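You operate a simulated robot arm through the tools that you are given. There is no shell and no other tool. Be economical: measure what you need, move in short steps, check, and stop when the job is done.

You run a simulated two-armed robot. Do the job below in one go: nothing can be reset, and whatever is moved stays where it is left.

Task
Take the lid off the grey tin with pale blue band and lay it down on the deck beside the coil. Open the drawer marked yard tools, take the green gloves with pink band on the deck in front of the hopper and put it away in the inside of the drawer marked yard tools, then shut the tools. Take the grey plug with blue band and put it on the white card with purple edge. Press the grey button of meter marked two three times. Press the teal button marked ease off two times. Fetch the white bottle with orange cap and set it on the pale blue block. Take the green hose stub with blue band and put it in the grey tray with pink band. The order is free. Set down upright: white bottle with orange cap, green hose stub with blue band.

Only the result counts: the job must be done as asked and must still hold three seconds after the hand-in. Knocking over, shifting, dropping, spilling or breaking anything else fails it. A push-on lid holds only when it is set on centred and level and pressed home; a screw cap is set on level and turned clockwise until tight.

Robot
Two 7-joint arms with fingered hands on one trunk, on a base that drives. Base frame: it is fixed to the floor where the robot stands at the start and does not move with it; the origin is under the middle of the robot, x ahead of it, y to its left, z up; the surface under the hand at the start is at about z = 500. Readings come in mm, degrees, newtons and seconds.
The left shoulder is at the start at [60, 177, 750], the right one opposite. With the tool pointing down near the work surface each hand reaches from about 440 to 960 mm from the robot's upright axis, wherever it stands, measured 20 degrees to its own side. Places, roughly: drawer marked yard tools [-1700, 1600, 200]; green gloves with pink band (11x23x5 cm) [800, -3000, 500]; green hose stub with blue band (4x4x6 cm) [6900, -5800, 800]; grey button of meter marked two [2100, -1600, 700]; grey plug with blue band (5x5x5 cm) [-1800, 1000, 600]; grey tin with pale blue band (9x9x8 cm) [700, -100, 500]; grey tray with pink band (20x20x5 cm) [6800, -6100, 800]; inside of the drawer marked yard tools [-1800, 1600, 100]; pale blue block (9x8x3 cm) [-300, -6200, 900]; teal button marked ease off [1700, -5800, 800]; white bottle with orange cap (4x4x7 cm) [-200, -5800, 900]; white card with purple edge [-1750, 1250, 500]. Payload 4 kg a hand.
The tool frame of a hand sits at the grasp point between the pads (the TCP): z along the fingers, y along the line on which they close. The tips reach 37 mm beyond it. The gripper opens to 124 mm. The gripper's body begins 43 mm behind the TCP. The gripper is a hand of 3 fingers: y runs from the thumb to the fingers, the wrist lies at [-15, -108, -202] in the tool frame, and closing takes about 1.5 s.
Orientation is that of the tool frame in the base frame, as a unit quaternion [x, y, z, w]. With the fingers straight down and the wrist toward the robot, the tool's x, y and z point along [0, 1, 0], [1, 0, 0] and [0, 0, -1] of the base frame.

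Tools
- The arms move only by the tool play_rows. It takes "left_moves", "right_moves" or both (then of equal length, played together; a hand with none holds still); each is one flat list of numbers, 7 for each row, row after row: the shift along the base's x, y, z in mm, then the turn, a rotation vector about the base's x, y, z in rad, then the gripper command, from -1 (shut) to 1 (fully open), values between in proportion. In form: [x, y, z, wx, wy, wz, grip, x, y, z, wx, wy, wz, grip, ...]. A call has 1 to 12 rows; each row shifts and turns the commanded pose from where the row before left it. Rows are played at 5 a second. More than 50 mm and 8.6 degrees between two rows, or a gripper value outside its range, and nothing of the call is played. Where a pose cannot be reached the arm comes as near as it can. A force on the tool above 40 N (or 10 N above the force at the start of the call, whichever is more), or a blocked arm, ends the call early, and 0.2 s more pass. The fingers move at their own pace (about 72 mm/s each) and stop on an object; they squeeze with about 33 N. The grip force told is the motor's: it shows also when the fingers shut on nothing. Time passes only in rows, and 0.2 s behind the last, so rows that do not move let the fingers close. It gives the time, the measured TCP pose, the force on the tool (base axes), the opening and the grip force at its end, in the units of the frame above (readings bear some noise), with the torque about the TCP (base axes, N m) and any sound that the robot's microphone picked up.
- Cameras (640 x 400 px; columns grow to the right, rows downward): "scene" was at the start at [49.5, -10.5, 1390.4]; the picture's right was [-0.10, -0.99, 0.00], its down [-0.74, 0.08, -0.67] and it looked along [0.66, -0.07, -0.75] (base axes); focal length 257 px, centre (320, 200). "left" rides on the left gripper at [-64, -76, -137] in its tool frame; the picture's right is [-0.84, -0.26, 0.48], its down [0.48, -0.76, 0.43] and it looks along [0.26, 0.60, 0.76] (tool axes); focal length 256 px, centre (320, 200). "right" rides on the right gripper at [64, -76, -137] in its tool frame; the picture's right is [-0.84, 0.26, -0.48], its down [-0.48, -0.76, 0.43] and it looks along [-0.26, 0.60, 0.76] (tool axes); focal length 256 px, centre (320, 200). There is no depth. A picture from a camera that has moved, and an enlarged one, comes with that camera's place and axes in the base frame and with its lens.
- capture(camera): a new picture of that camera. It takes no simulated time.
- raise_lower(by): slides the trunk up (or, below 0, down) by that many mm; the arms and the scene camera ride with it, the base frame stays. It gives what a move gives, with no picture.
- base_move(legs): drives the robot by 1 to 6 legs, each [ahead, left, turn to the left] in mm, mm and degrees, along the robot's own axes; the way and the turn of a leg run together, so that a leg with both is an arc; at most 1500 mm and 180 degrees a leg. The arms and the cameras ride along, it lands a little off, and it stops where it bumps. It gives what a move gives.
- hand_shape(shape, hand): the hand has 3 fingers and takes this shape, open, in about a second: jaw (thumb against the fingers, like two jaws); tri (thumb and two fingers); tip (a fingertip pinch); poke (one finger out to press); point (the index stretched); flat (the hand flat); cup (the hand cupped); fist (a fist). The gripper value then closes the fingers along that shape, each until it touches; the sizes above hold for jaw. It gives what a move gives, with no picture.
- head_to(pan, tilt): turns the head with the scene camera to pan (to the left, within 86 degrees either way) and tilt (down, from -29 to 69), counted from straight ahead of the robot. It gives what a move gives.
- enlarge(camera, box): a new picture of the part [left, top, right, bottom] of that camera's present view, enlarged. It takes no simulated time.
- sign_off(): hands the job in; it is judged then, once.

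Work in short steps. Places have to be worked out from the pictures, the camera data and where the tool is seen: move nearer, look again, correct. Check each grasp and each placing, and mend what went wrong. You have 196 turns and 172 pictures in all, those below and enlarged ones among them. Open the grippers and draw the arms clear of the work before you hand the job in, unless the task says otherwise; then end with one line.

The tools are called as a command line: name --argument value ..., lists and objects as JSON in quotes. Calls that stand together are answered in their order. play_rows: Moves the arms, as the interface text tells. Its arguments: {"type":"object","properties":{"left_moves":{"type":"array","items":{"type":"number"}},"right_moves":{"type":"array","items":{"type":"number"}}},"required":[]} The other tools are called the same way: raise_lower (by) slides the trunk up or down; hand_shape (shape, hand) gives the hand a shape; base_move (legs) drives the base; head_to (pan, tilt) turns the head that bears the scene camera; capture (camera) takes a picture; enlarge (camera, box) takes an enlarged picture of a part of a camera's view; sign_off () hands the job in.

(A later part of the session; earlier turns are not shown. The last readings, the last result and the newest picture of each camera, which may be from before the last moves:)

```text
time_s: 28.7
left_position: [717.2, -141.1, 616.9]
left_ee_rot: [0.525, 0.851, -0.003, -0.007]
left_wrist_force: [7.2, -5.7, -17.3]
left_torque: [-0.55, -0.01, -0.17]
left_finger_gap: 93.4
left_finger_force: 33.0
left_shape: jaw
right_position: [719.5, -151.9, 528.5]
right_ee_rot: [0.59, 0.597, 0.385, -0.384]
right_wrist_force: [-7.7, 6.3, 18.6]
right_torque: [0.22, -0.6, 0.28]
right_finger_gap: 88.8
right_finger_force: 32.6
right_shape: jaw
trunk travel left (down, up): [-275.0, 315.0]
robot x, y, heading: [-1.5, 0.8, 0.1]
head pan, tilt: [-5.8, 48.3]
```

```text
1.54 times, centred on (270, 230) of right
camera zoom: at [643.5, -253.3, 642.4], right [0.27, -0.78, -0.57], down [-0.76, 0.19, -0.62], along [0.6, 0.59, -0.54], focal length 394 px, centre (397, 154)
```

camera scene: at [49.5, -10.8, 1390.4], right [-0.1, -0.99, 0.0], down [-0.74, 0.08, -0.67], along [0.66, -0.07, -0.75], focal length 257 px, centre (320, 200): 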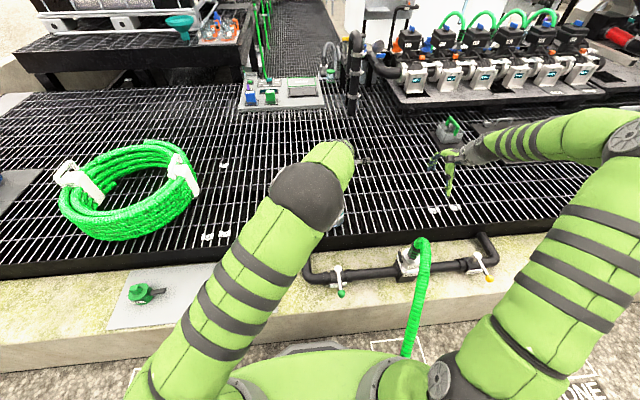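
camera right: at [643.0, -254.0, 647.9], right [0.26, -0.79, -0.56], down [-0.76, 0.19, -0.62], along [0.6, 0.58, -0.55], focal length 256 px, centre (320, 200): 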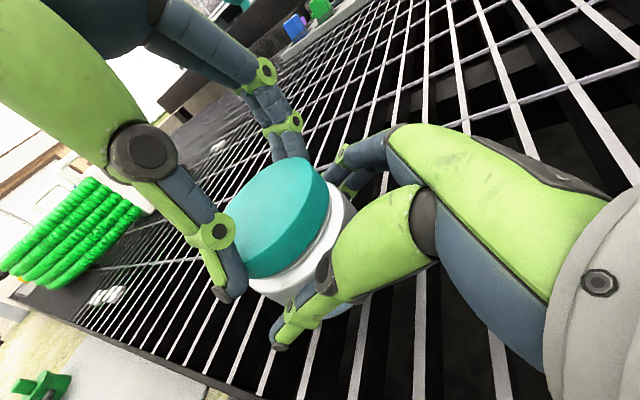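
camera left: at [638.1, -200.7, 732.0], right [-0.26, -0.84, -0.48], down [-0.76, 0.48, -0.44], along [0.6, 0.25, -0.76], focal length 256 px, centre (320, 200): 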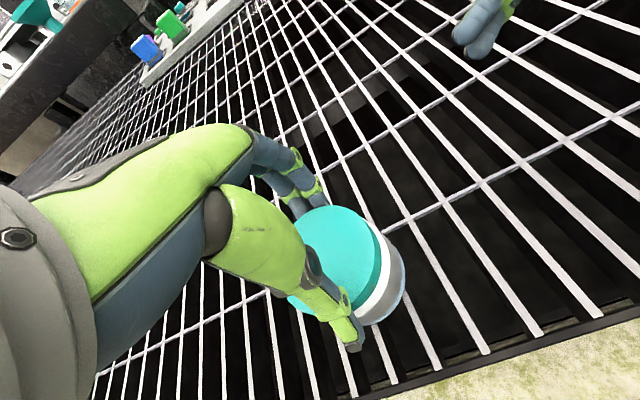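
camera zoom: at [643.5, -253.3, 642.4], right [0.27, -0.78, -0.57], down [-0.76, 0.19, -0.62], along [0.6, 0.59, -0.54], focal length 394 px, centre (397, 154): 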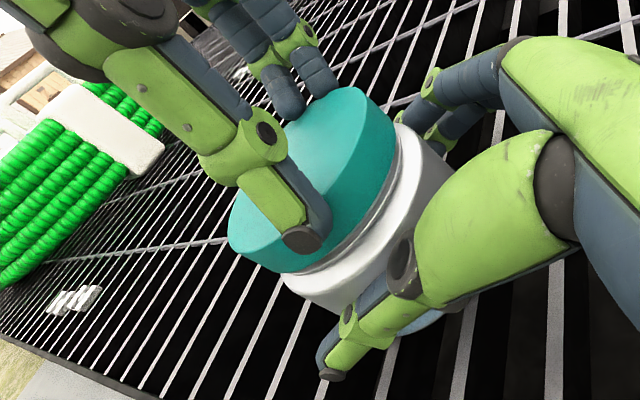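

Neck is showing more, grip near slipping. Regrip lower and repeat.

play_rows --left_moves '[0, 0, 15, 0, 0, 0, 1, 0, 0, 10, 0, 0, -0.14, 1, 0, 0, 0, 0, 0, -0.14, 1, 0, 1, 0, 0, 0, -0.14, 1, 0, 1, -20, 0, 0, -0.14, 1, 0, 0, -20, 0, 0, -0.14, 1, 0, 0, -10, 0, 0, 0, 1, 0, 0, 0, 0, 0, 0, 0, 0, 0, 0, 0, 0, 0, -1, 0, 0, 0, 0, 0, 0, -1, 0, 0, 0, 0, 0, 0, -1, 0, 0, 0, 0, 0, 0, -1]'

play_rows --left_moves '[0, 0, 3, 0, 0, 0.1, -1, 0, 0, 3, 0, 0, 0.1, -1, 0, 0, 3, 0, 0, 0.1, -1, 0, 0, 3, 0, 0, 0.1, -1, 0, 0, 3, 0, 0, 0.1, -1]' --right_moves '[0, 0, 0, 0, 0, 0, -1, 0, 0, 0, 0, 0, 0, -1, 0, 0, 0, 0, 0, 0, -1, 0, 0, 0, 0, 0, 0, -1, 0, 0, 0, 0, 0, 0, -1]'

enlarge --camera "right" --box '[150, 100, 390, 360]'

```text
time_s: 31.3
left_position: [715.0, -137.5, 591.1]
left_ee_rot: [0.786, 0.619, 0.001, -0.009]
left_wrist_force: [-3.0, -1.5, 4.7]
left_torque: [-0.06, 0.15, -0.08]
left_finger_gap: 91.4
left_finger_force: 32.8
left_shape: jaw
right_position: [720.5, -154.0, 527.8]
right_ee_rot: [0.591, 0.596, 0.386, -0.382]
right_wrist_force: [3.2, 2.1, -0.1]
right_torque: [-0.19, 0.11, 0.01]
right_finger_gap: 89.7
right_finger_force: 33.0
right_shape: jaw
trunk travel left (down, up): [-275.0, 315.0]
robot x, y, heading: [-0.1, -0.4, 0.0]
head pan, tilt: [-5.8, 48.3]
```

```text
time_s: 32.5
left_position: [715.3, -136.7, 603.4]
left_ee_rot: [0.607, 0.795, -0.002, -0.01]
left_wrist_force: [5.1, -4.6, -30.6]
left_torque: [-0.28, 0.49, -0.13]
left_finger_gap: 93.7
left_finger_force: 32.8
left_shape: jaw
right_position: [721.4, -153.1, 529.5]
right_ee_rot: [0.588, 0.597, 0.386, -0.385]
right_wrist_force: [-4.9, 3.1, 30.6]
right_torque: [0.42, -0.64, 0.18]
right_finger_gap: 88.9
right_finger_force: 32.7
right_shape: jaw
trunk travel left (down, up): [-275.0, 315.0]
robot x, y, heading: [0.3, 1.6, 0.0]
head pan, tilt: [-5.8, 48.3]
```

```text
1.54 times, centred on (270, 230) of right
camera zoom: at [644.2, -253.2, 643.9], right [0.27, -0.78, -0.57], down [-0.76, 0.2, -0.62], along [0.6, 0.6, -0.54], focal length 394 px, centre (397, 154)
```

zoom: 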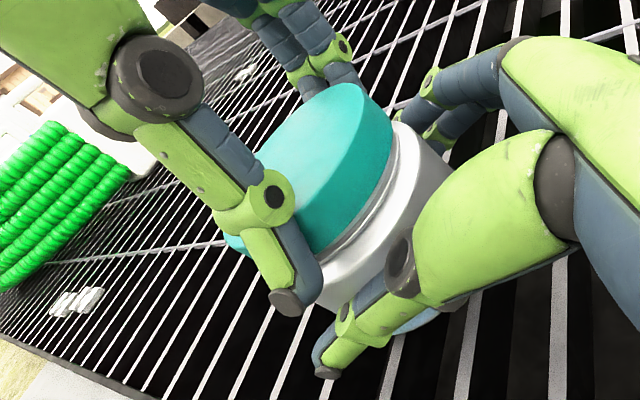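

Progress again with counter-clockwise turning — it behaves like a screw lid. Continue turning with lighter pull, then regrip and another stroke.

play_rows --left_moves '[0, 0, 0, 0, 0, 0.12, -1, 0, 0, 1, 0, 0, 0.12, -1, 0, 0, 0, 0, 0, 0, -1]' --right_moves '[0, 0, 0, 0, 0, 0, -1, 0, 0, 0, 0, 0, 0, -1, 0, 0, 0, 0, 0, 0, -1]'

play_rows --left_moves '[0, 0, 15, 0, 0, 0, 1, 0, 0, 15, 0, 0, -0.14, 1, 0, 0, 0, 0, 0, -0.14, 1, 0, 0, 0, 0, 0, -0.14, 1, 0, 0, 0, 0, 0, -0.14, 1, 0, 0, -20, 0, 0, -0.14, 1, 0, 0, -20, 0, 0, -0.14, 1, 0, 0, 0, 0, 0, 0, 0, 0, 0, 0, 0, 0, 0, -1, 0, 0, 0, 0, 0, 0, -1, 0, 0, 0, 0, 0, 0, -1, 0, 0, 0, 0, 0, 0, -1]'

enlarge --camera "right" --box '[150, 100, 390, 360]'

```text
time_s: 33.3
left_position: [714.7, -137.8, 606.9]
left_ee_rot: [0.507, 0.862, -0.003, -0.007]
left_wrist_force: [10.4, -5.3, -22.3]
left_torque: [-0.42, 0.15, -0.16]
left_finger_gap: 80.1
left_finger_force: 32.8
left_shape: jaw
right_position: [720.1, -152.6, 529.3]
right_ee_rot: [0.59, 0.598, 0.385, -0.383]
right_wrist_force: [-9.9, 6.4, 22.8]
right_torque: [0.38, -0.86, 0.28]
right_finger_gap: 88.4
right_finger_force: 33.3
right_shape: jaw
trunk travel left (down, up): [-275.0, 315.0]
robot x, y, heading: [-2.4, -1.5, 0.3]
head pan, tilt: [-5.8, 48.3]
```

```text
time_s: 35.9
left_position: [717.1, -137.8, 599.3]
left_ee_rot: [0.815, 0.579, 0.002, -0.007]
left_wrist_force: [-1.2, -1.6, 8.5]
left_torque: [0.05, 0.41, 0.01]
left_finger_gap: 75.3
left_finger_force: 33.1
left_shape: jaw
right_position: [720.0, -153.9, 528.0]
right_ee_rot: [0.59, 0.596, 0.386, -0.384]
right_wrist_force: [0.3, 2.7, -0.1]
right_torque: [-0.07, -0.03, -0.05]
right_finger_gap: 89.5
right_finger_force: 33.1
right_shape: jaw
trunk travel left (down, up): [-275.0, 315.0]
robot x, y, heading: [0.4, -0.1, 0.2]
head pan, tilt: [-5.8, 48.3]
```

```text
1.54 times, centred on (270, 230) of right
camera zoom: at [643.4, -253.5, 642.3], right [0.26, -0.78, -0.56], down [-0.76, 0.19, -0.62], along [0.6, 0.59, -0.54], focal length 394 px, centre (397, 154)
```

zoom: 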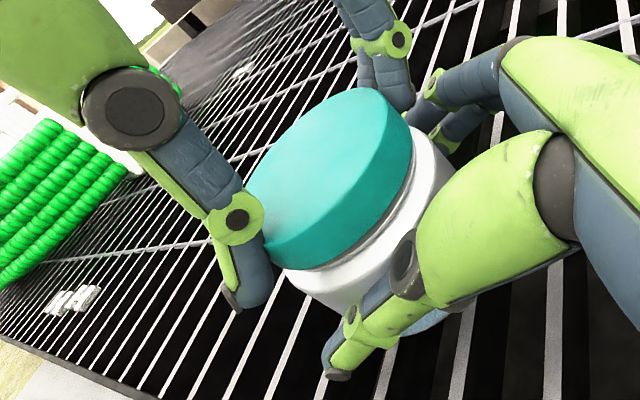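

The neck gap is about double the initial. Another pull-and-twist stroke with this grip.

play_rows --left_moves '[0, 0, 2, 0, 0, 0.12, -1, 0, 0, 2, 0, 0, 0.12, -1, 0, 0, 2, 0, 0, 0.12, -1, 0, 0, 2, 0, 0, 0.12, -1, 0, 0, 2, 0, 0, 0.12, -1, 0, 0, 2, 0, 0, 0.1, -1]' --right_moves '[0, 0, 0, 0, 0, 0, -1, 0, 0, 0, 0, 0, 0, -1, 0, 0, 0, 0, 0, 0, -1, 0, 0, 0, 0, 0, 0, -1, 0, 0, 0, 0, 0, 0, -1, 0, 0, 0, 0, 0, 0, -1]'

play_rows --left_moves '[0, 0, 15, 0, 0, 0, 1, 0, 0, 15, 0, 0, -0.14, 1, 0, 0, 0, 0, 0, -0.14, 1, 0, 0, 0, 0, 0, -0.14, 1, 0, 0, -10, 0, 0, -0.14, 1, 0, 0, -20, 0, 0, -0.14, 1, 0, 0, -19, 0, 0, 0, 1, 0, 0, 0, 0, 0, 0, 0, 0, 0, 0, 0, 0, 0, -1, 0, 0, 0, 0, 0, 0, -1, 0, 0, 0, 0, 0, 0, -1, 0, 0, 0, 0, 0, 0, -1]'

enlarge --camera "right" --box '[150, 100, 390, 360]'

```text
time_s: 37.3
left_position: [716.7, -137.7, 608.1]
left_ee_rot: [0.566, 0.824, -0.002, -0.01]
left_wrist_force: [11.4, -2.1, -19.3]
left_torque: [-0.26, 0.03, -0.13]
left_finger_gap: 74.4
left_finger_force: 32.7
left_shape: jaw
right_position: [720.1, -153.6, 528.1]
right_ee_rot: [0.591, 0.596, 0.386, -0.384]
right_wrist_force: [-10.9, 3.8, 19.0]
right_torque: [0.39, -0.78, 0.28]
right_finger_gap: 88.1
right_finger_force: 32.9
right_shape: jaw
trunk travel left (down, up): [-275.0, 315.0]
robot x, y, heading: [1.3, -0.6, 0.1]
head pan, tilt: [-5.8, 48.3]
```

```text
time_s: 39.9
left_position: [715.6, -138.5, 593.3]
left_ee_rot: [0.815, 0.579, 0.001, -0.005]
left_wrist_force: [1.5, -3.1, 21.6]
left_torque: [-0.69, -1.32, 0.29]
left_finger_gap: 97.2
left_finger_force: 33.0
left_shape: jaw
right_position: [720.1, -152.3, 529.5]
right_ee_rot: [0.591, 0.596, 0.385, -0.383]
right_wrist_force: [-3.3, 1.6, 1.0]
right_torque: [0.73, 0.09, -0.32]
right_finger_gap: 89.6
right_finger_force: 32.6
right_shape: jaw
trunk travel left (down, up): [-275.0, 315.0]
robot x, y, heading: [-1.1, -0.5, 0.1]
head pan, tilt: [-5.8, 48.3]
```

```text
1.54 times, centred on (270, 230) of right
camera zoom: at [642.6, -253.5, 642.7], right [0.27, -0.78, -0.57], down [-0.76, 0.19, -0.62], along [0.6, 0.59, -0.54], focal length 394 px, centre (397, 154)
```

zoom: 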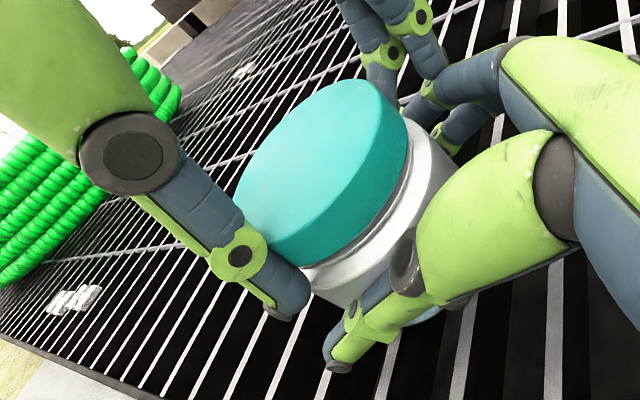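

The neck is clearly growing out. Continue strokes.

play_rows --left_moves '[0, 0, 2, 0, 0, 0.12, -1, 0, 0, 2, 0, 0, 0.12, -1, 0, 0, 2, 0, 0, 0.12, -1, 0, 0, 3, 0, 0, 0.12, -1, 0, 0, 3, 0, 0, 0.12, -1, 0, 0, 3, 0, 0, 0.1, -1]' --right_moves '[0, 0, 0, 0, 0, 0, -1, 0, 0, 0, 0, 0, 0, -1, 0, 0, 0, 0, 0, 0, -1, 0, 0, 0, 0, 0, 0, -1, 0, 0, 0, 0, 0, 0, -1, 0, 0, 0, 0, 0, 0, -1]'

enlarge --camera "right" --box '[150, 100, 390, 360]'

```text
time_s: 41.3
left_position: [715.4, -136.5, 602.3]
left_ee_rot: [0.564, 0.826, -0.002, -0.011]
left_wrist_force: [8.3, -5.9, -27.2]
left_torque: [-0.49, 0.2, -0.31]
left_finger_gap: 95.1
left_finger_force: 32.8
left_shape: jaw
right_position: [720.5, -152.9, 528.8]
right_ee_rot: [0.589, 0.596, 0.387, -0.384]
right_wrist_force: [-7.5, 5.6, 27.4]
right_torque: [0.49, -0.59, 0.41]
right_finger_gap: 87.1
right_finger_force: 32.5
right_shape: jaw
trunk travel left (down, up): [-275.0, 315.0]
robot x, y, heading: [2.1, -1.0, -0.1]
head pan, tilt: [-5.8, 48.3]
```

```text
1.54 times, centred on (270, 230) of right
camera zoom: at [644.2, -253.3, 643.6], right [0.27, -0.78, -0.57], down [-0.76, 0.2, -0.62], along [0.6, 0.6, -0.54], focal length 394 px, centre (397, 154)
```

zoom: 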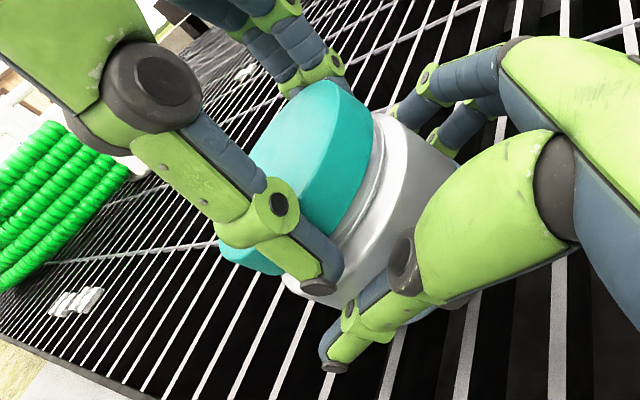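

Gap keeps growing. Keep lifting.

play_rows --left_moves '[0, 0, 3, 0, 0, 0.05, -1, 0, 0, 3, 0, 0, 0.05, -1, 0, 0, 3, 0, 0, 0, -1, 0, 0, 3, 0, 0, 0, -1]' --right_moves '[0, 0, 0, 0, 0, 0, -1, 0, 0, 0, 0, 0, 0, -1, 0, 0, 0, 0, 0, 0, -1, 0, 0, 0, 0, 0, 0, -1]'

enlarge --camera "right" --box '[150, 100, 390, 360]'

```text
time_s: 42.0
left_position: [714.7, -135.8, 607.5]
left_ee_rot: [0.525, 0.851, -0.004, -0.011]
left_wrist_force: [8.4, -2.2, -16.4]
left_torque: [-0.22, -0.34, -0.18]
left_finger_gap: 96.1
left_finger_force: 32.9
left_shape: jaw
right_position: [719.7, -150.2, 533.4]
right_ee_rot: [0.586, 0.597, 0.388, -0.387]
right_wrist_force: [-9.4, 1.8, 15.1]
right_torque: [0.3, -0.22, 0.31]
right_finger_gap: 83.8
right_finger_force: 32.7
right_shape: jaw
trunk travel left (down, up): [-275.0, 315.0]
robot x, y, heading: [1.8, 3.7, 0.1]
head pan, tilt: [-5.8, 48.3]
stopped in row 3 (left hand): the force on the tool passed its limit at 41 N (the readings are from after the stop); the commanded pose is now the measured one
```

```text
1.54 times, centred on (270, 230) of right
camera zoom: at [643.9, -252.5, 645.6], right [0.27, -0.77, -0.57], down [-0.76, 0.2, -0.62], along [0.6, 0.6, -0.53], focal length 394 px, centre (397, 154)
```

zoom: 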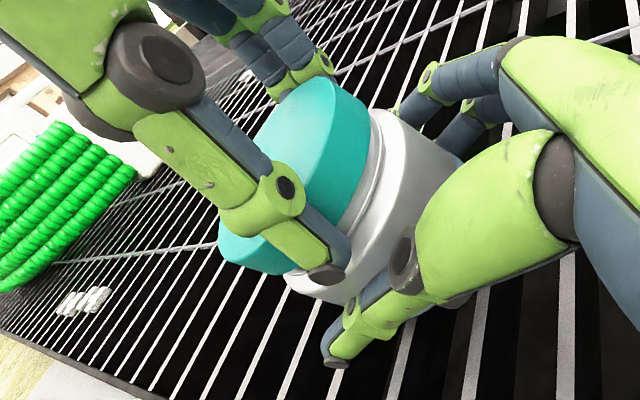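

The tin is being dragged up in the right grip. I lower it back, release the left, and inspect before more turning.

play_rows --left_moves '[0, 0, -5, 0, 0, 0, -1, 1, -1, -5, 0, 0, 0, -1, 1, -1, -4, 0, 0, 0, -1, 0, 0, 0, 0, 0, 0, 1, 0, 0, 0, 0, 0, 0, 1, 0, 0, 20, 0, 0, -0.14, 1, 0, 0, 40, 0, 0, -0.14, 1, 0, 0, 40, 0, 0, -0.14, 1, 0, 0, 0, 0, 0, -0.14, 1]' --right_moves '[0, 0, -1, 0, 0, 0, -1, 0, 0, -1, 0, 0, 0, -1, 0, 0, -1, 0, 0, 0, -1, 0, 0, 0, 0, 0, 0, -1, 0, 0, 0, 0, 0, 0, -1, 0, 0, 0, 0, 0, 0, -1, 0, 0, 0, 0, 0, 0, -1, 0, 0, 0, 0, 0, 0, -1, 0, 0, 0, 0, 0, 0, -1]'

enlarge --camera "right" --box '[150, 100, 390, 360]'

enlarge --camera "left" --box '[260, 180, 500, 360]'

```text
time_s: 44.0
left_position: [716.5, -138.4, 696.7]
left_ee_rot: [0.741, 0.672, 0.001, -0.009]
left_wrist_force: [-0.5, -0.6, -0.3]
left_torque: [0.04, -0.03, 0.03]
left_finger_gap: 123.9
left_finger_force: 0.0
left_shape: jaw
right_position: [720.4, -152.9, 528.4]
right_ee_rot: [0.589, 0.597, 0.387, -0.383]
right_wrist_force: [-0.9, -0.1, 10.2]
right_torque: [0.28, -0.33, 0.01]
right_finger_gap: 85.2
right_finger_force: 33.2
right_shape: jaw
trunk travel left (down, up): [-275.0, 315.0]
robot x, y, heading: [-1.2, 1.1, -0.0]
head pan, tilt: [-5.8, 48.3]
```

```text
1.54 times, centred on (270, 230) of right
camera zoom: at [643.7, -254.4, 641.3], right [0.27, -0.78, -0.57], down [-0.76, 0.2, -0.63], along [0.6, 0.6, -0.54], focal length 394 px, centre (397, 154)
```

zoom: 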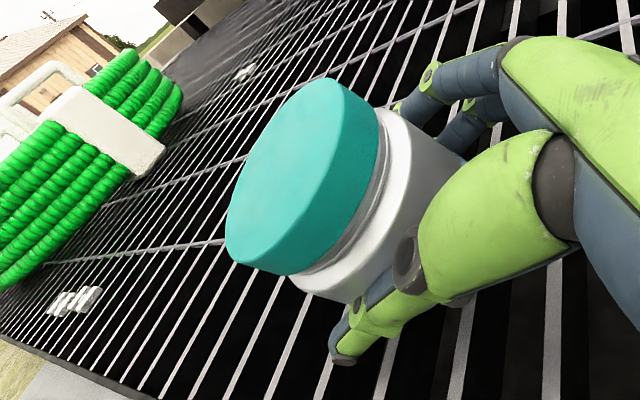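

```text
2.22 times, centred on (380, 270) of left
camera zoom: at [634.2, -195.6, 834.5], right [-0.34, -0.8, -0.49], down [-0.72, 0.56, -0.42], along [0.61, 0.21, -0.77], focal length 569 px, centre (187, 44)
```

zoom: 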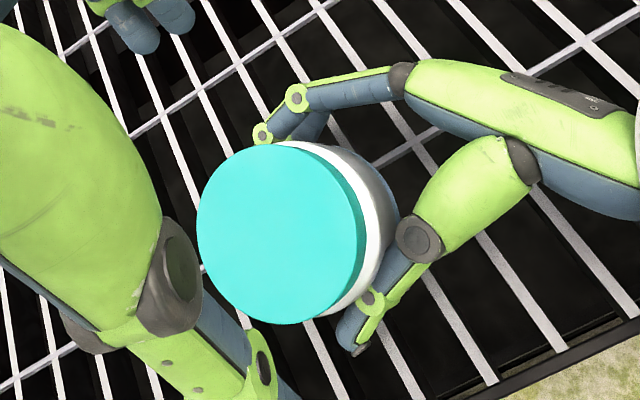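

The neck is largely out but the tin has tipped (~25°, top towards +y) in the right grip. I rotate the right hand to bring it upright, rising slightly.

play_rows --right_moves '[0, 0, 5, 0.1, 0, 0, -1, 0, 0, 3, 0.1, 0, 0, -1, 0, 0, 2, 0.1, 0, 0, -1]'

capture --camera "left"

capture --camera "right"

```text
time_s: 45.0
left_position: [713.3, -134.4, 700.3]
left_ee_rot: [0.74, 0.673, 0.0, -0.006]
left_wrist_force: [0.0, 0.5, 0.4]
left_torque: [-0.05, -0.06, 0.0]
left_finger_gap: 123.8
left_finger_force: 0.1
left_shape: jaw
right_position: [743.7, -162.2, 591.4]
right_ee_rot: [0.513, 0.552, 0.489, -0.439]
right_wrist_force: [-1.5, 0.8, -1.3]
right_torque: [0.0, 0.0, -0.17]
right_finger_gap: 85.3
right_finger_force: 33.0
right_shape: jaw
trunk travel left (down, up): [-275.0, 315.0]
robot x, y, heading: [-3.9, 1.5, -0.1]
head pan, tilt: [-5.8, 48.3]
stopped in row 3 (right hand): the arm was blocked; the commanded pose is now the measured one
```

```text
133 pictures are left
camera left: at [630.4, -191.1, 838.6], right [-0.34, -0.81, -0.49], down [-0.71, 0.56, -0.42], along [0.61, 0.21, -0.76], focal length 256 px, centre (320, 200)
```

left: 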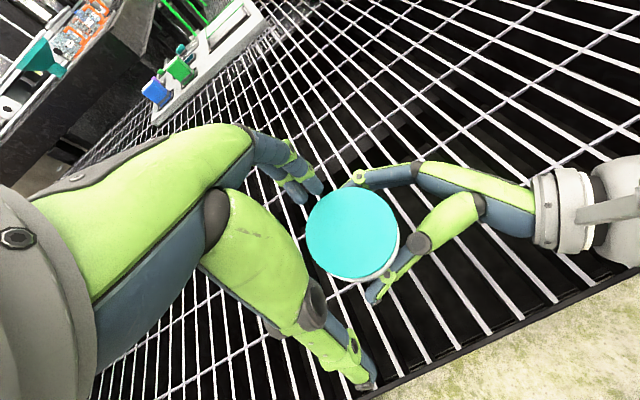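

```text
132 pictures are left
camera right: at [659.0, -291.7, 666.5], right [0.32, -0.59, -0.74], down [-0.71, 0.37, -0.6], along [0.63, 0.71, -0.3], focal length 256 px, centre (320, 200)
```

right: 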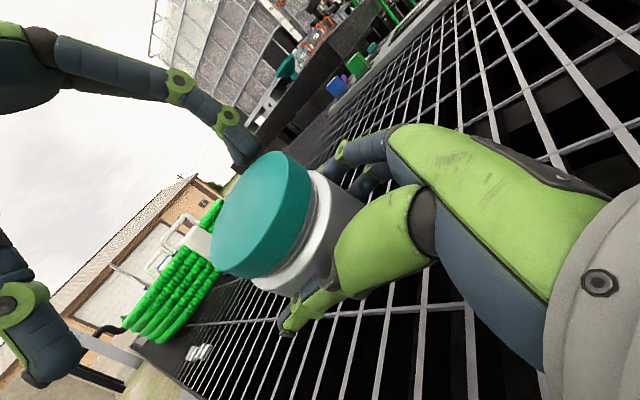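

The right arm hit a joint limit and came up 60 mm, but the tin is firmly held and now upright in the air at (743,-149), lid top ≈639. I grip the lid there with the left and unscrew with little pull.

play_rows --left_moves '[10, -5, 0, 0, 0, -0.12, 1, 10, -5, -8, 0, 0, -0.12, 1, 10, -5, -20, 0, 0, -0.1, 1, 0, 0, -20, 0, 0, 0, 1, 0, 0, 0, 0, 0, 0, 0.3, 0, 0, 0, 0, 0, 0, -0.2, 0, 0, 0, 0, 0, 0, -1, 0, 0, 0, 0, 0, 0, -1, 0, 0, 0, 0, 0, 0, -1]'

capture --camera "right"

```text
time_s: 47.0
left_position: [748.4, -150.9, 653.3]
left_ee_rot: [0.843, 0.538, 0.001, -0.007]
left_wrist_force: [-8.8, 1.4, 8.5]
left_torque: [0.19, 0.4, -0.02]
left_finger_gap: 88.3
left_finger_force: 32.3
left_shape: jaw
right_position: [746.5, -167.9, 589.4]
right_ee_rot: [0.516, 0.551, 0.488, -0.438]
right_wrist_force: [9.4, -3.0, -9.2]
right_torque: [-0.17, 0.24, -0.14]
right_finger_gap: 86.8
right_finger_force: 33.0
right_shape: jaw
trunk travel left (down, up): [-275.0, 315.0]
robot x, y, heading: [2.6, -1.1, 0.2]
head pan, tilt: [-5.8, 48.3]
```

```text
131 pictures are left
camera right: at [661.7, -294.3, 664.8], right [0.32, -0.6, -0.74], down [-0.71, 0.37, -0.6], along [0.63, 0.71, -0.31], focal length 256 px, centre (320, 200)
```

right: 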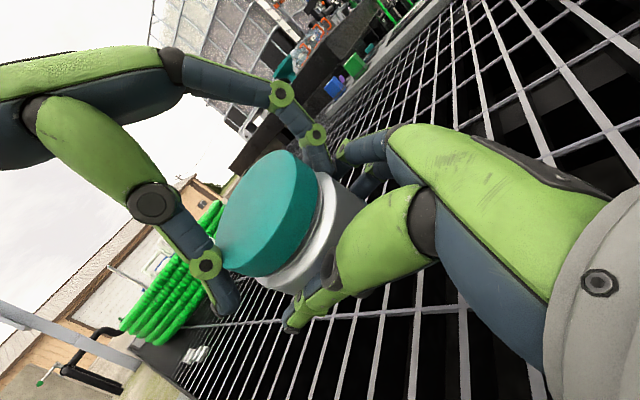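

Good grip (88 mm). I unscrew with a long counter-clockwise stroke and slight lift.

play_rows --left_moves '[0, 0, 0.5, 0, 0, 0.14, -1, 0, 0, 1, 0, 0, 0.14, -1, 0, 0, 1, 0, 0, 0.14, -1, 0, 0, 1, 0, 0, 0.14, -1, 0, 0, 1, 0, 0, 0.14, -1, 0, 0, 1, 0, 0, 0.14, -1, 0, 0, 1, 0, 0, 0.14, -1]' --right_moves '[0, 0, 0, 0, 0, 0, -1, 0, 0, 0, 0, 0, 0, -1, 0, 0, 0, 0, 0, 0, -1, 0, 0, 0, 0, 0, 0, -1, 0, 0, 0, 0, 0, 0, -1, 0, 0, 0, 0, 0, 0, -1, 0, 0, 0, 0, 0, 0, -1]'

enlarge --camera "right" --box '[150, 100, 390, 340]'

```text
time_s: 48.6
left_position: [746.6, -152.3, 659.9]
left_ee_rot: [0.49, 0.872, -0.004, -0.004]
left_wrist_force: [3.9, -18.5, 7.7]
left_torque: [-0.52, -0.83, -1.97]
left_finger_gap: 81.7
left_finger_force: 32.5
left_shape: jaw
right_position: [744.3, -165.9, 588.9]
right_ee_rot: [0.514, 0.553, 0.488, -0.439]
right_wrist_force: [-4.1, 18.8, -8.8]
right_torque: [-0.94, 0.59, 2.04]
right_finger_gap: 87.8
right_finger_force: 33.5
right_shape: jaw
trunk travel left (down, up): [-275.0, 315.0]
robot x, y, heading: [-3.5, -2.0, -0.2]
head pan, tilt: [-5.8, 48.3]
```

```text
1.67 times, centred on (270, 220) of right
camera zoom: at [661.2, -293.2, 664.3], right [0.32, -0.6, -0.74], down [-0.71, 0.37, -0.6], along [0.63, 0.71, -0.31], focal length 427 px, centre (403, 167)
```

zoom: 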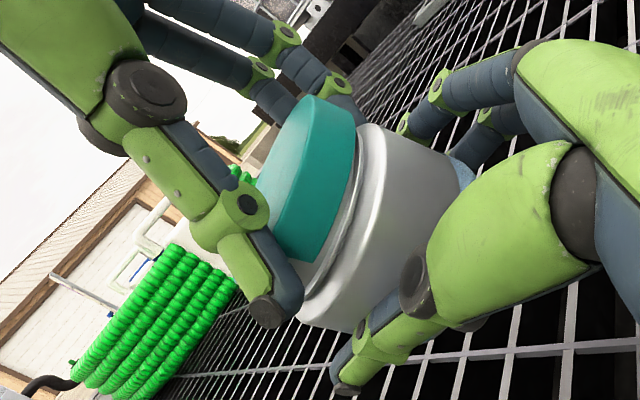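

The lid is ~9 mm out; the last of the stroke hit something (thumb against the right hand probably). I try lifting now.

play_rows --left_moves '[0, 0, 3, 0, 0, -0.08, -1, 0, 0, 4, 0, 0, 0, -1, 0, 0, 4, 0, 0, 0, -1, 0, 0, 4, 0, 0, 0, -1]' --right_moves '[0, 0, 0, 0, 0, 0, -1, 0, 0, 0, 0, 0, 0, -1, 0, 0, 0, 0, 0, 0, -1, 0, 0, 0, 0, 0, 0, -1]'

enlarge --camera "right" --box '[150, 100, 390, 340]'

```text
time_s: 49.6
left_position: [746.1, -149.8, 674.1]
left_ee_rot: [0.523, 0.852, -0.004, -0.009]
left_wrist_force: [-2.3, -7.1, -5.6]
left_torque: [-0.14, -0.05, -0.31]
left_finger_gap: 80.9
left_finger_force: 33.3
left_shape: jaw
right_position: [747.5, -167.2, 589.1]
right_ee_rot: [0.515, 0.55, 0.489, -0.44]
right_wrist_force: [3.4, 6.1, 4.3]
right_torque: [-0.31, 0.29, 0.3]
right_finger_gap: 87.3
right_finger_force: 33.2
right_shape: jaw
trunk travel left (down, up): [-275.0, 315.0]
robot x, y, heading: [-0.9, -0.9, 0.1]
head pan, tilt: [-5.8, 48.3]
```

```text
1.67 times, centred on (270, 220) of right
camera zoom: at [662.2, -294.1, 664.7], right [0.31, -0.6, -0.74], down [-0.71, 0.37, -0.6], along [0.63, 0.71, -0.3], focal length 427 px, centre (403, 167)
```

zoom: 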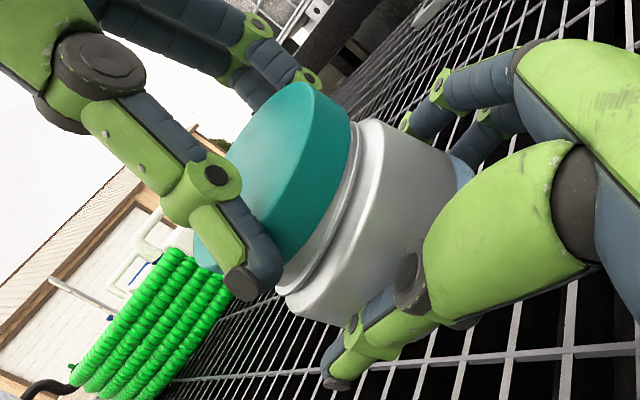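

Grip is riding up; regrip deeper and do another stroke over a range that avoids the right hand.

play_rows --left_moves '[0, 0, 10, 0, 0, 0, 1, 0, 0, 10, 0, 0, -0.14, 1, 0, 0, 0, 0, 0, -0.14, 1, 0, 0, 0, 0, 0, -0.14, 1, 0, 0, 0, 0, 0, -0.14, 1, 0, 0, -18, 0, 0, -0.14, 1, 0, 0, -18, 0, 0, -0.14, 1, 0, 0, 0, 0, 0, 0, 0, 0, 0, 0, 0, 0, 0, -1, 0, 0, 0, 0, 0, 0, -1, 0, 0, 0, 0, 0, 0, -1, 0, 0, 0, 0, 0, 0, -1]'

play_rows --left_moves '[0, 0, 1, 0, 0, 0.14, -1, 0, 0, 1, 0, 0, 0.14, -1, 0, 0, 1, 0, 0, 0.14, -1, 0, 0, 2, 0, 0, 0.14, -1, 0, 0, 2, 0, 0, 0.14, -1, 0, 0, 3, 0, 0, 0, -1]' --right_moves '[0, 0, 0, 0, 0, 0, -1, 0, 0, 0, 0, 0, 0, -1, 0, 0, 0, 0, 0, 0, -1, 0, 0, 0, 0, 0, 0, -1, 0, 0, 0, 0, 0, 0, -1, 0, 0, 0, 0, 0, 0, -1]'

enlarge --camera "right" --box '[150, 100, 390, 340]'

```text
time_s: 52.2
left_position: [745.6, -153.7, 659.0]
left_ee_rot: [0.827, 0.562, 0.002, -0.006]
left_wrist_force: [-6.8, -3.1, 9.4]
left_torque: [-0.17, 0.1, -0.01]
left_finger_gap: 83.8
left_finger_force: 32.9
left_shape: jaw
right_position: [745.5, -168.6, 588.2]
right_ee_rot: [0.516, 0.551, 0.489, -0.438]
right_wrist_force: [6.1, 2.9, -11.2]
right_torque: [-0.2, 0.33, -0.11]
right_finger_gap: 86.5
right_finger_force: 32.8
right_shape: jaw
trunk travel left (down, up): [-275.0, 315.0]
robot x, y, heading: [-0.4, -1.0, 0.0]
head pan, tilt: [-5.8, 48.3]
```

```text
time_s: 53.6
left_position: [745.3, -149.2, 667.6]
left_ee_rot: [0.581, 0.814, -0.004, -0.008]
left_wrist_force: [-4.6, 8.3, 10.9]
left_torque: [0.27, -0.23, -0.23]
left_finger_gap: 79.8
left_finger_force: 33.2
left_shape: jaw
right_position: [745.7, -170.2, 588.3]
right_ee_rot: [0.517, 0.549, 0.489, -0.438]
right_wrist_force: [3.6, -8.6, -12.9]
right_torque: [0.12, 0.55, 0.18]
right_finger_gap: 85.8
right_finger_force: 32.3
right_shape: jaw
trunk travel left (down, up): [-275.0, 315.0]
robot x, y, heading: [-2.1, -0.7, -0.1]
head pan, tilt: [-5.8, 48.3]
```

```text
1.67 times, centred on (270, 220) of right
camera zoom: at [661.9, -296.4, 663.6], right [0.31, -0.6, -0.74], down [-0.71, 0.37, -0.6], along [0.63, 0.71, -0.31], focal length 427 px, centre (403, 167)
```

zoom: 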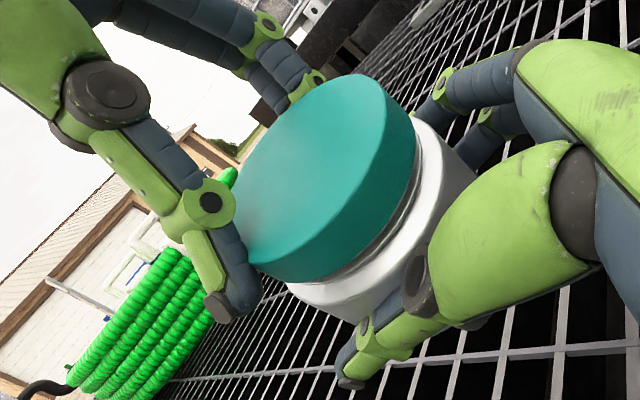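

The lid keeps moving. I'll run quicker regrip cycles: open slightly, turn back, close, turn counter-clockwise.

play_rows --left_moves '[0, 0, 0, 0, 0, 0, 0.8, 0, 0, 0, 0, 0, 0, 0.8, 0, -1, -3, 0, 0, -0.14, 0.8, 0, -1, -3, 0, 0, -0.14, 0.8, 0, -1, -2, 0, 0, -0.14, 0.8, 0, 0, 0, 0, 0, -0.14, 0.8, 0, 0, 0, 0, 0, -0.14, 0.8, 0, 0, 0, 0, 0, -0.14, 0.8, 0, 0, 0, 0, 0, 0, -1, 0, 0, 0, 0, 0, 0, -1, 0, 0, 0, 0, 0, 0, -1]'

play_rows --left_moves '[0, 0, 0, 0, 0, 0.14, -1, 0, 0, 1, 0, 0, 0.14, -1, 0, 0, 1, 0, 0, 0.14, -1, 0, 0, 1, 0, 0, 0.14, -1, 0, 0, 1, 0, 0, 0.14, -1, 0, 0, 1, 0, 0, 0.14, -1]' --right_moves '[0, 0, 0, 0, 0, 0, -1, 0, 0, 0, 0, 0, 0, -1, 0, 0, 0, 0, 0, 0, -1, 0, 0, 0, 0, 0, 0, -1, 0, 0, 0, 0, 0, 0, -1, 0, 0, 0, 0, 0, 0, -1]'

enlarge --camera "right" --box '[150, 100, 390, 340]'

```text
time_s: 56.0
left_position: [744.9, -155.2, 660.4]
left_ee_rot: [0.864, 0.504, 0.003, -0.007]
left_wrist_force: [-6.7, -1.6, 10.1]
left_torque: [-0.07, 0.09, -0.07]
left_finger_gap: 84.0
left_finger_force: 33.0
left_shape: jaw
right_position: [746.5, -170.0, 587.2]
right_ee_rot: [0.517, 0.55, 0.489, -0.438]
right_wrist_force: [5.5, 1.4, -10.7]
right_torque: [-0.19, 0.35, -0.02]
right_finger_gap: 86.5
right_finger_force: 33.1
right_shape: jaw
trunk travel left (down, up): [-275.0, 315.0]
robot x, y, heading: [-1.9, -4.3, -0.3]
head pan, tilt: [-5.8, 48.3]
```

```text
time_s: 57.4
left_position: [746.0, -155.7, 665.6]
left_ee_rot: [0.582, 0.813, -0.001, -0.006]
left_wrist_force: [-0.3, -5.6, 18.6]
left_torque: [-0.22, -0.73, -1.6]
left_finger_gap: 79.7
left_finger_force: 32.6
left_shape: jaw
right_position: [745.9, -169.3, 586.7]
right_ee_rot: [0.517, 0.55, 0.488, -0.439]
right_wrist_force: [1.0, 4.9, -19.9]
right_torque: [-0.53, 0.85, 1.62]
right_finger_gap: 86.8
right_finger_force: 33.1
right_shape: jaw
trunk travel left (down, up): [-275.0, 315.0]
robot x, y, heading: [0.7, -1.7, -0.1]
head pan, tilt: [-5.8, 48.3]
```

```text
1.67 times, centred on (270, 220) of right
camera zoom: at [661.3, -296.6, 662.8], right [0.31, -0.6, -0.74], down [-0.71, 0.37, -0.6], along [0.63, 0.71, -0.31], focal length 427 px, centre (403, 167)
```

zoom: 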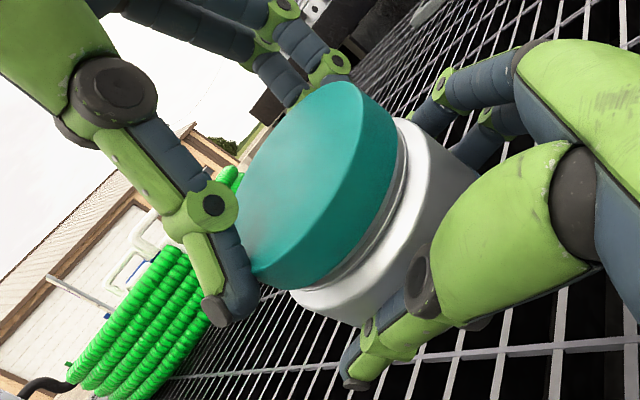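

The lid transmits 1.6 N·m, so it's a tight friction fit rather than a thread. I'll pull moderately while twisting back and forth.

play_rows --left_moves '[0, 0, 5, 0, 0, 0, -1, 0, 0, 4, 0, 0, -0.12, -1, 0, 0, 1, 0, 0, -0.14, -1, 0, 0, 1, 0, 0, -0.14, -1, 0, 0, 1, 0, 0, -0.14, -1, 0, 0, 1, 0, 0, 0.14, -1, 0, 0, 1, 0, 0, 0.14, -1, 0, 0, 1, 0, 0, 0.14, -1, 0, 0, 1, 0, 0, 0.14, -1, 0, 0, 1, 0, 0, -0.14, -1, 0, 0, 1, 0, 0, -0.14, -1]' --right_moves '[0, 0, 0, 0, 0, 0, -1, 0, 0, 0, 0, 0, 0, -1, 0, 0, 0, 0, 0, 0, -1, 0, 0, 0, 0, 0, 0, -1, 0, 0, 0, 0, 0, 0, -1, 0, 0, 0, 0, 0, 0, -1, 0, 0, 0, 0, 0, 0, -1, 0, 0, 0, 0, 0, 0, -1, 0, 0, 0, 0, 0, 0, -1, 0, 0, 0, 0, 0, 0, -1, 0, 0, 0, 0, 0, 0, -1]'

enlarge --camera "right" --box '[150, 100, 390, 340]'

```text
time_s: 59.8
left_position: [746.5, -155.2, 681.6]
left_ee_rot: [0.683, 0.73, -0.001, -0.008]
left_wrist_force: [-1.6, -1.3, 1.2]
left_torque: [-0.07, 0.49, 0.17]
left_finger_gap: 57.3
left_finger_force: 32.3
left_shape: jaw
right_position: [746.6, -170.2, 587.7]
right_ee_rot: [0.516, 0.549, 0.49, -0.438]
right_wrist_force: [1.2, 0.7, -1.8]
right_torque: [-0.06, -0.34, -0.17]
right_finger_gap: 86.3
right_finger_force: 33.3
right_shape: jaw
trunk travel left (down, up): [-275.0, 315.0]
robot x, y, heading: [-1.1, -4.0, -0.2]
head pan, tilt: [-5.8, 48.3]
```

```text
1.67 times, centred on (270, 220) of right
camera zoom: at [661.8, -297.9, 663.3], right [0.31, -0.6, -0.74], down [-0.71, 0.37, -0.6], along [0.63, 0.71, -0.31], focal length 427 px, centre (403, 167)
```

zoom: 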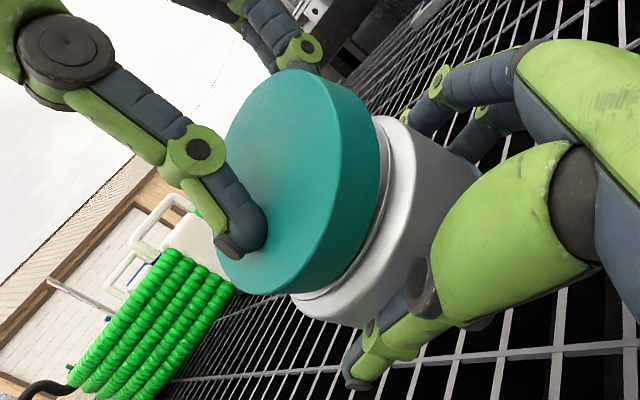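

The gap shrank after the clockwise turning: it is a threaded lid after all. So counter-clockwise only, with long strokes and hardly any pull.

play_rows --left_moves '[0, 0, 10, 0, 0, 0, 1, 0, 1, 0, 0, 0, -0.14, 1, 0, 1, 0, 0, 0, -0.14, 1, 0, 0, 0, 0, 0, -0.14, 1, 0, 0, -15, 0, 0, -0.14, 1, 0, 0, -15, 0, 0, -0.14, 1, 0, 0, -10, 0, 0, -0.14, 1, 0, 0, 0, 0, 0, 0, 0, 0, 0, 0, 0, 0, 0, -1, 0, 0, 0, 0, 0, 0, -1, 0, 0, 0, 0, 0, 0, -1, 0, 0, 0, 0, 0, 0, -1]'

play_rows --left_moves '[0, 0, 0, 0, 0, 0.14, -1, 0, 0, 0, 0, 0, 0.14, -1, 0, 0, 0.5, 0, 0, 0.14, -1, 0, 0, 0.5, 0, 0, 0.14, -1, 0, 0, 0, 0, 0, 0.14, -1, 0, 0, 0.5, 0, 0, 0.14, -1, 0, 0, 0.5, 0, 0, 0.14, -1, 0, 0, 0, 0, 0, 0.14, -1, 0, 0, 0.5, 0, 0, 0.14, -1]' --right_moves '[0, 0, 0, 0, 0, 0, -1, 0, 0, 0, 0, 0, 0, -1, 0, 0, 0, 0, 0, 0, -1, 0, 0, 0, 0, 0, 0, -1, 0, 0, 0, 0, 0, 0, -1, 0, 0, 0, 0, 0, 0, -1, 0, 0, 0, 0, 0, 0, -1, 0, 0, 0, 0, 0, 0, -1, 0, 0, 0, 0, 0, 0, -1]'

enlarge --camera "right" --box '[150, 100, 390, 340]'

```text
time_s: 62.4
left_position: [746.7, -154.3, 650.8]
left_ee_rot: [0.922, 0.387, 0.003, -0.007]
left_wrist_force: [-6.5, 0.8, 4.4]
left_torque: [-0.11, 0.06, -0.28]
left_finger_gap: 89.4
left_finger_force: 32.9
left_shape: jaw
right_position: [747.0, -172.3, 587.8]
right_ee_rot: [0.517, 0.549, 0.489, -0.438]
right_wrist_force: [7.1, -2.4, -5.0]
right_torque: [0.12, 0.36, 0.14]
right_finger_gap: 86.1
right_finger_force: 32.8
right_shape: jaw
trunk travel left (down, up): [-275.0, 315.0]
robot x, y, heading: [-0.7, -2.4, -0.1]
head pan, tilt: [-5.8, 48.3]
```

```text
time_s: 64.4
left_position: [746.0, -155.7, 654.7]
left_ee_rot: [0.517, 0.856, -0.004, -0.005]
left_wrist_force: [-2.5, -18.5, 15.2]
left_torque: [-1.31, -1.04, -3.24]
left_finger_gap: 81.5
left_finger_force: 32.7
left_shape: jaw
right_position: [745.6, -168.8, 587.3]
right_ee_rot: [0.516, 0.551, 0.487, -0.439]
right_wrist_force: [1.9, 19.1, -16.9]
right_torque: [-0.24, 1.23, 3.25]
right_finger_gap: 85.6
right_finger_force: 32.9
right_shape: jaw
trunk travel left (down, up): [-275.0, 315.0]
robot x, y, heading: [0.7, -1.9, 0.0]
head pan, tilt: [-5.8, 48.3]
```

```text
1.67 times, centred on (270, 220) of right
camera zoom: at [661.3, -296.3, 662.5], right [0.31, -0.6, -0.74], down [-0.71, 0.37, -0.6], along [0.63, 0.71, -0.31], focal length 427 px, centre (403, 167)
```

zoom: 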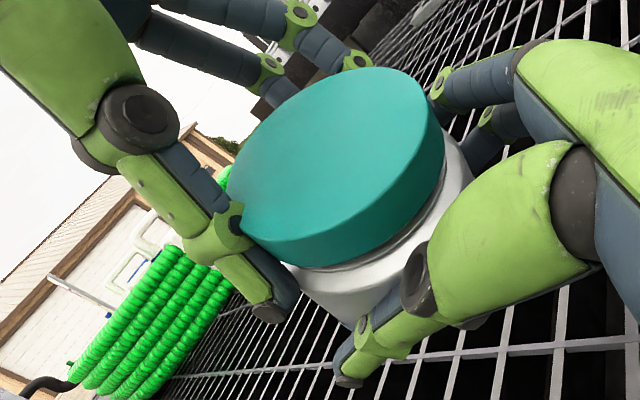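

High torque with side force suggests my thumb meets the right hand near the end of the stroke. I'll limit strokes to yaw −45°…+12°, regripping from a cleared pose.

play_rows --left_moves '[0, 0, 0, 0, 0, -0.05, 1, 0, 0, 4, 0, 0, 0, 1, 0, 0, 0, 0, 0, -0.14, 1, 0, 0, 0, 0, 0, -0.14, 1, 0, 0, 0, 0, 0, -0.14, 1, 0, 0, 0, 0, 0, -0.14, 1, 0, 0, 0, 0, 0, -0.14, 1, 0, 0, 0, 0, 0, -0.14, 1, 0, 0, 0, 0, 0, -0.14, 1, 0, 0, 0, 0, 0, -0.14, 1, 0, 0, 0, 0, 0, -0.14, 1, 0, 0, 0, 0, 0, 0, 1]'

enlarge --camera "right" --box '[150, 100, 390, 340]'

capture --camera "left"

```text
time_s: 67.0
left_position: [747.2, -154.7, 656.5]
left_ee_rot: [0.931, 0.364, 0.004, -0.007]
left_wrist_force: [-0.7, 0.3, -0.7]
left_torque: [0.0, -0.02, -0.04]
left_finger_gap: 123.6
left_finger_force: 0.0
left_shape: jaw
right_position: [746.0, -171.2, 586.6]
right_ee_rot: [0.516, 0.549, 0.489, -0.439]
right_wrist_force: [-0.4, 0.1, -1.1]
right_torque: [-0.03, 0.04, 0.0]
right_finger_gap: 87.5
right_finger_force: 33.2
right_shape: jaw
trunk travel left (down, up): [-275.0, 315.0]
robot x, y, heading: [3.1, 0.5, -0.2]
head pan, tilt: [-5.8, 48.3]
```

```text
1.67 times, centred on (270, 220) of right
camera zoom: at [661.8, -297.9, 662.9], right [0.31, -0.6, -0.74], down [-0.71, 0.37, -0.6], along [0.63, 0.71, -0.31], focal length 427 px, centre (403, 167)
```

zoom: 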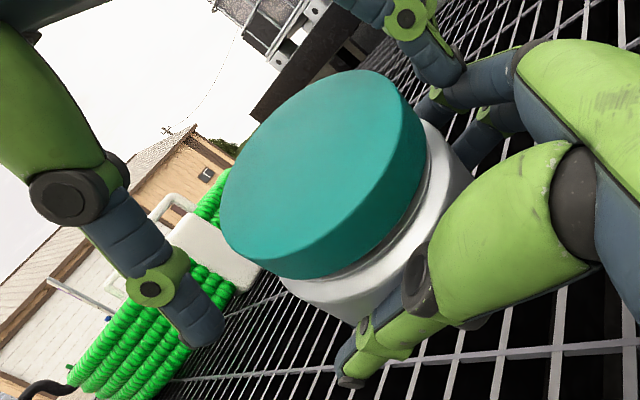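

```text
123 pictures are left
camera left: at [645.8, -142.7, 794.8], right [-0.79, -0.37, -0.49], down [-0.16, 0.89, -0.42], along [0.59, -0.25, -0.76], focal length 256 px, centre (320, 200)
```

left: 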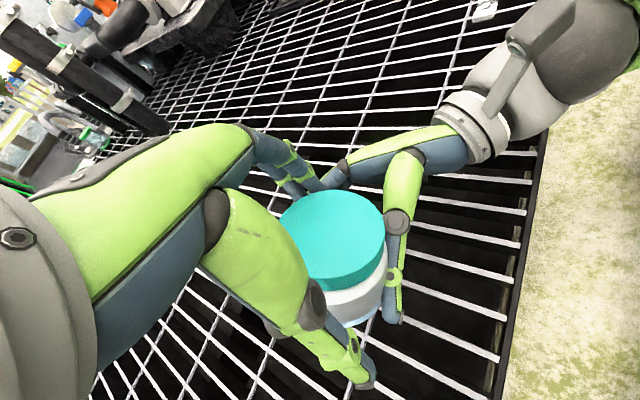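

Gap is ~6 mm now. I grip and turn CCW 0.95 rad, following gently.

play_rows --left_moves '[0, 0, 0, 0, 0, 0, 0, 0, 0, 0, 0, 0, 0, -1, 0, 0, 0, 0, 0, 0, -1, 0, 0, 0, 0, 0, 0, -1, 0, 0, 0, 0, 0, 0.14, -1, 0, 0, 0.5, 0, 0, 0.14, -1, 0, 0, 0.5, 0, 0, 0.14, -1, 0, 0, 0.5, 0, 0, 0.14, -1, 0, 0, 0.5, 0, 0, 0.14, -1, 0, 0, 0.5, 0, 0, 0.14, -1, 0, 0, 0.5, 0, 0, 0.1, -1]' --right_moves '[0, 0, 0, 0, 0, 0, -1, 0, 0, 0, 0, 0, 0, -1, 0, 0, 0, 0, 0, 0, -1, 0, 0, 0, 0, 0, 0, -1, 0, 0, 0, 0, 0, 0, -1, 0, 0, 0, 0, 0, 0, -1, 0, 0, 0, 0, 0, 0, -1, 0, 0, 0, 0, 0, 0, -1, 0, 0, 0, 0, 0, 0, -1, 0, 0, 0, 0, 0, 0, -1, 0, 0, 0, 0, 0, 0, -1]'

enlarge --camera "right" --box '[150, 100, 390, 340]'

```text
time_s: 69.4
left_position: [747.1, -152.4, 663.8]
left_ee_rot: [0.664, 0.748, 0.0, -0.007]
left_wrist_force: [-2.2, 5.2, 9.7]
left_torque: [-0.05, -0.49, -0.5]
left_finger_gap: 66.7
left_finger_force: 33.2
left_shape: jaw
right_position: [746.7, -170.9, 586.7]
right_ee_rot: [0.518, 0.549, 0.489, -0.438]
right_wrist_force: [2.3, -4.6, -10.7]
right_torque: [0.27, 0.65, 0.47]
right_finger_gap: 86.9
right_finger_force: 32.9
right_shape: jaw
trunk travel left (down, up): [-275.0, 315.0]
robot x, y, heading: [-1.4, 0.1, 0.4]
head pan, tilt: [-5.8, 48.3]
```

```text
1.67 times, centred on (270, 220) of right
camera zoom: at [662.0, -298.0, 662.3], right [0.31, -0.6, -0.74], down [-0.71, 0.37, -0.6], along [0.63, 0.71, -0.31], focal length 427 px, centre (403, 167)
```

zoom: 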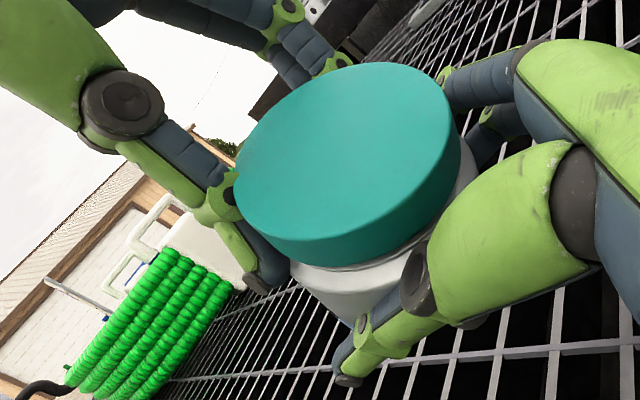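

The tin pivots in the air, which spoils the turning. Better to stand it on the deck: I free the left hand upward, then tilt the right hand back and lower the tin towards its old spot.

play_rows --left_moves '[0, 0, 0, 0, 0, 0, 1, 0, 0, 30, 0, 0, 0, 1, 0, 0, 40, 0, 0, 0, 1]'

play_rows --right_moves '[-10, 5, -5, -0.1, 0, 0, -1, -10, 5, -10, -0.1, 0, 0, -1, -9, 5, -10, -0.1, 0, 0, -1, 0, 0, -10, 0, 0, 0, -1]'

capture --camera "right"

capture --camera "left"

```text
time_s: 70.2
left_position: [747.9, -150.1, 731.9]
left_ee_rot: [0.665, 0.747, -0.001, -0.008]
left_wrist_force: [-0.7, -0.6, -0.4]
left_torque: [0.02, -0.01, 0.0]
left_finger_gap: 123.8
left_finger_force: 0.0
left_shape: jaw
right_position: [745.7, -171.5, 588.5]
right_ee_rot: [0.516, 0.55, 0.489, -0.439]
right_wrist_force: [-0.1, 0.0, -1.2]
right_torque: [0.02, 0.01, 0.01]
right_finger_gap: 87.0
right_finger_force: 33.2
right_shape: jaw
trunk travel left (down, up): [-275.0, 315.0]
robot x, y, heading: [0.2, 1.2, -0.0]
head pan, tilt: [-5.8, 48.3]
```

```text
time_s: 71.2
left_position: [748.1, -153.6, 731.5]
left_ee_rot: [0.665, 0.747, -0.001, -0.01]
left_wrist_force: [0.3, 0.3, 0.2]
left_torque: [-0.03, 0.02, 0.01]
left_finger_gap: 123.8
left_finger_force: 0.0
left_shape: jaw
right_position: [711.4, -152.4, 539.3]
right_ee_rot: [0.58, 0.611, 0.398, -0.365]
right_wrist_force: [-0.2, -0.3, -0.5]
right_torque: [-0.01, 0.03, 0.0]
right_finger_gap: 87.1
right_finger_force: 33.0
right_shape: jaw
trunk travel left (down, up): [-275.0, 315.0]
robot x, y, heading: [-2.0, 1.5, -0.0]
head pan, tilt: [-5.8, 48.3]
```

```text
121 pictures are left
camera right: at [628.8, -252.4, 649.1], right [0.3, -0.79, -0.54], down [-0.72, 0.19, -0.67], along [0.62, 0.59, -0.51], focal length 256 px, centre (320, 200)
```

right: 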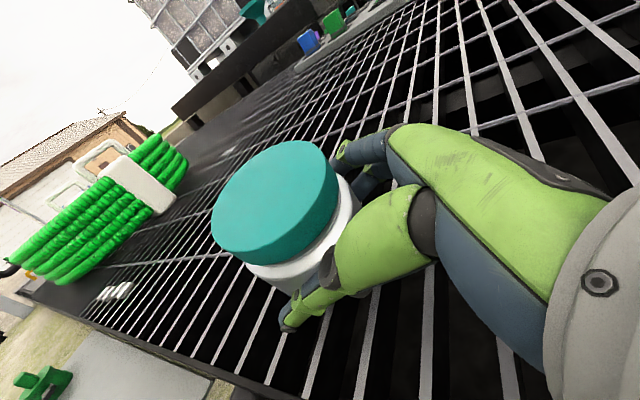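

```text
120 pictures are left
camera left: at [679.4, -226.0, 869.1], right [-0.17, -0.86, -0.49], down [-0.82, 0.4, -0.42], along [0.55, 0.33, -0.77], focal length 256 px, centre (320, 200)
```

left: 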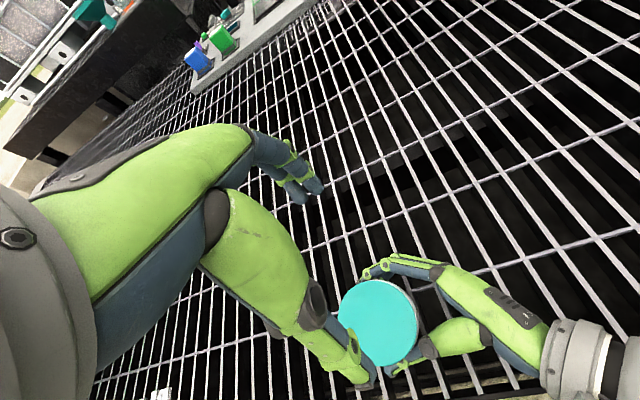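

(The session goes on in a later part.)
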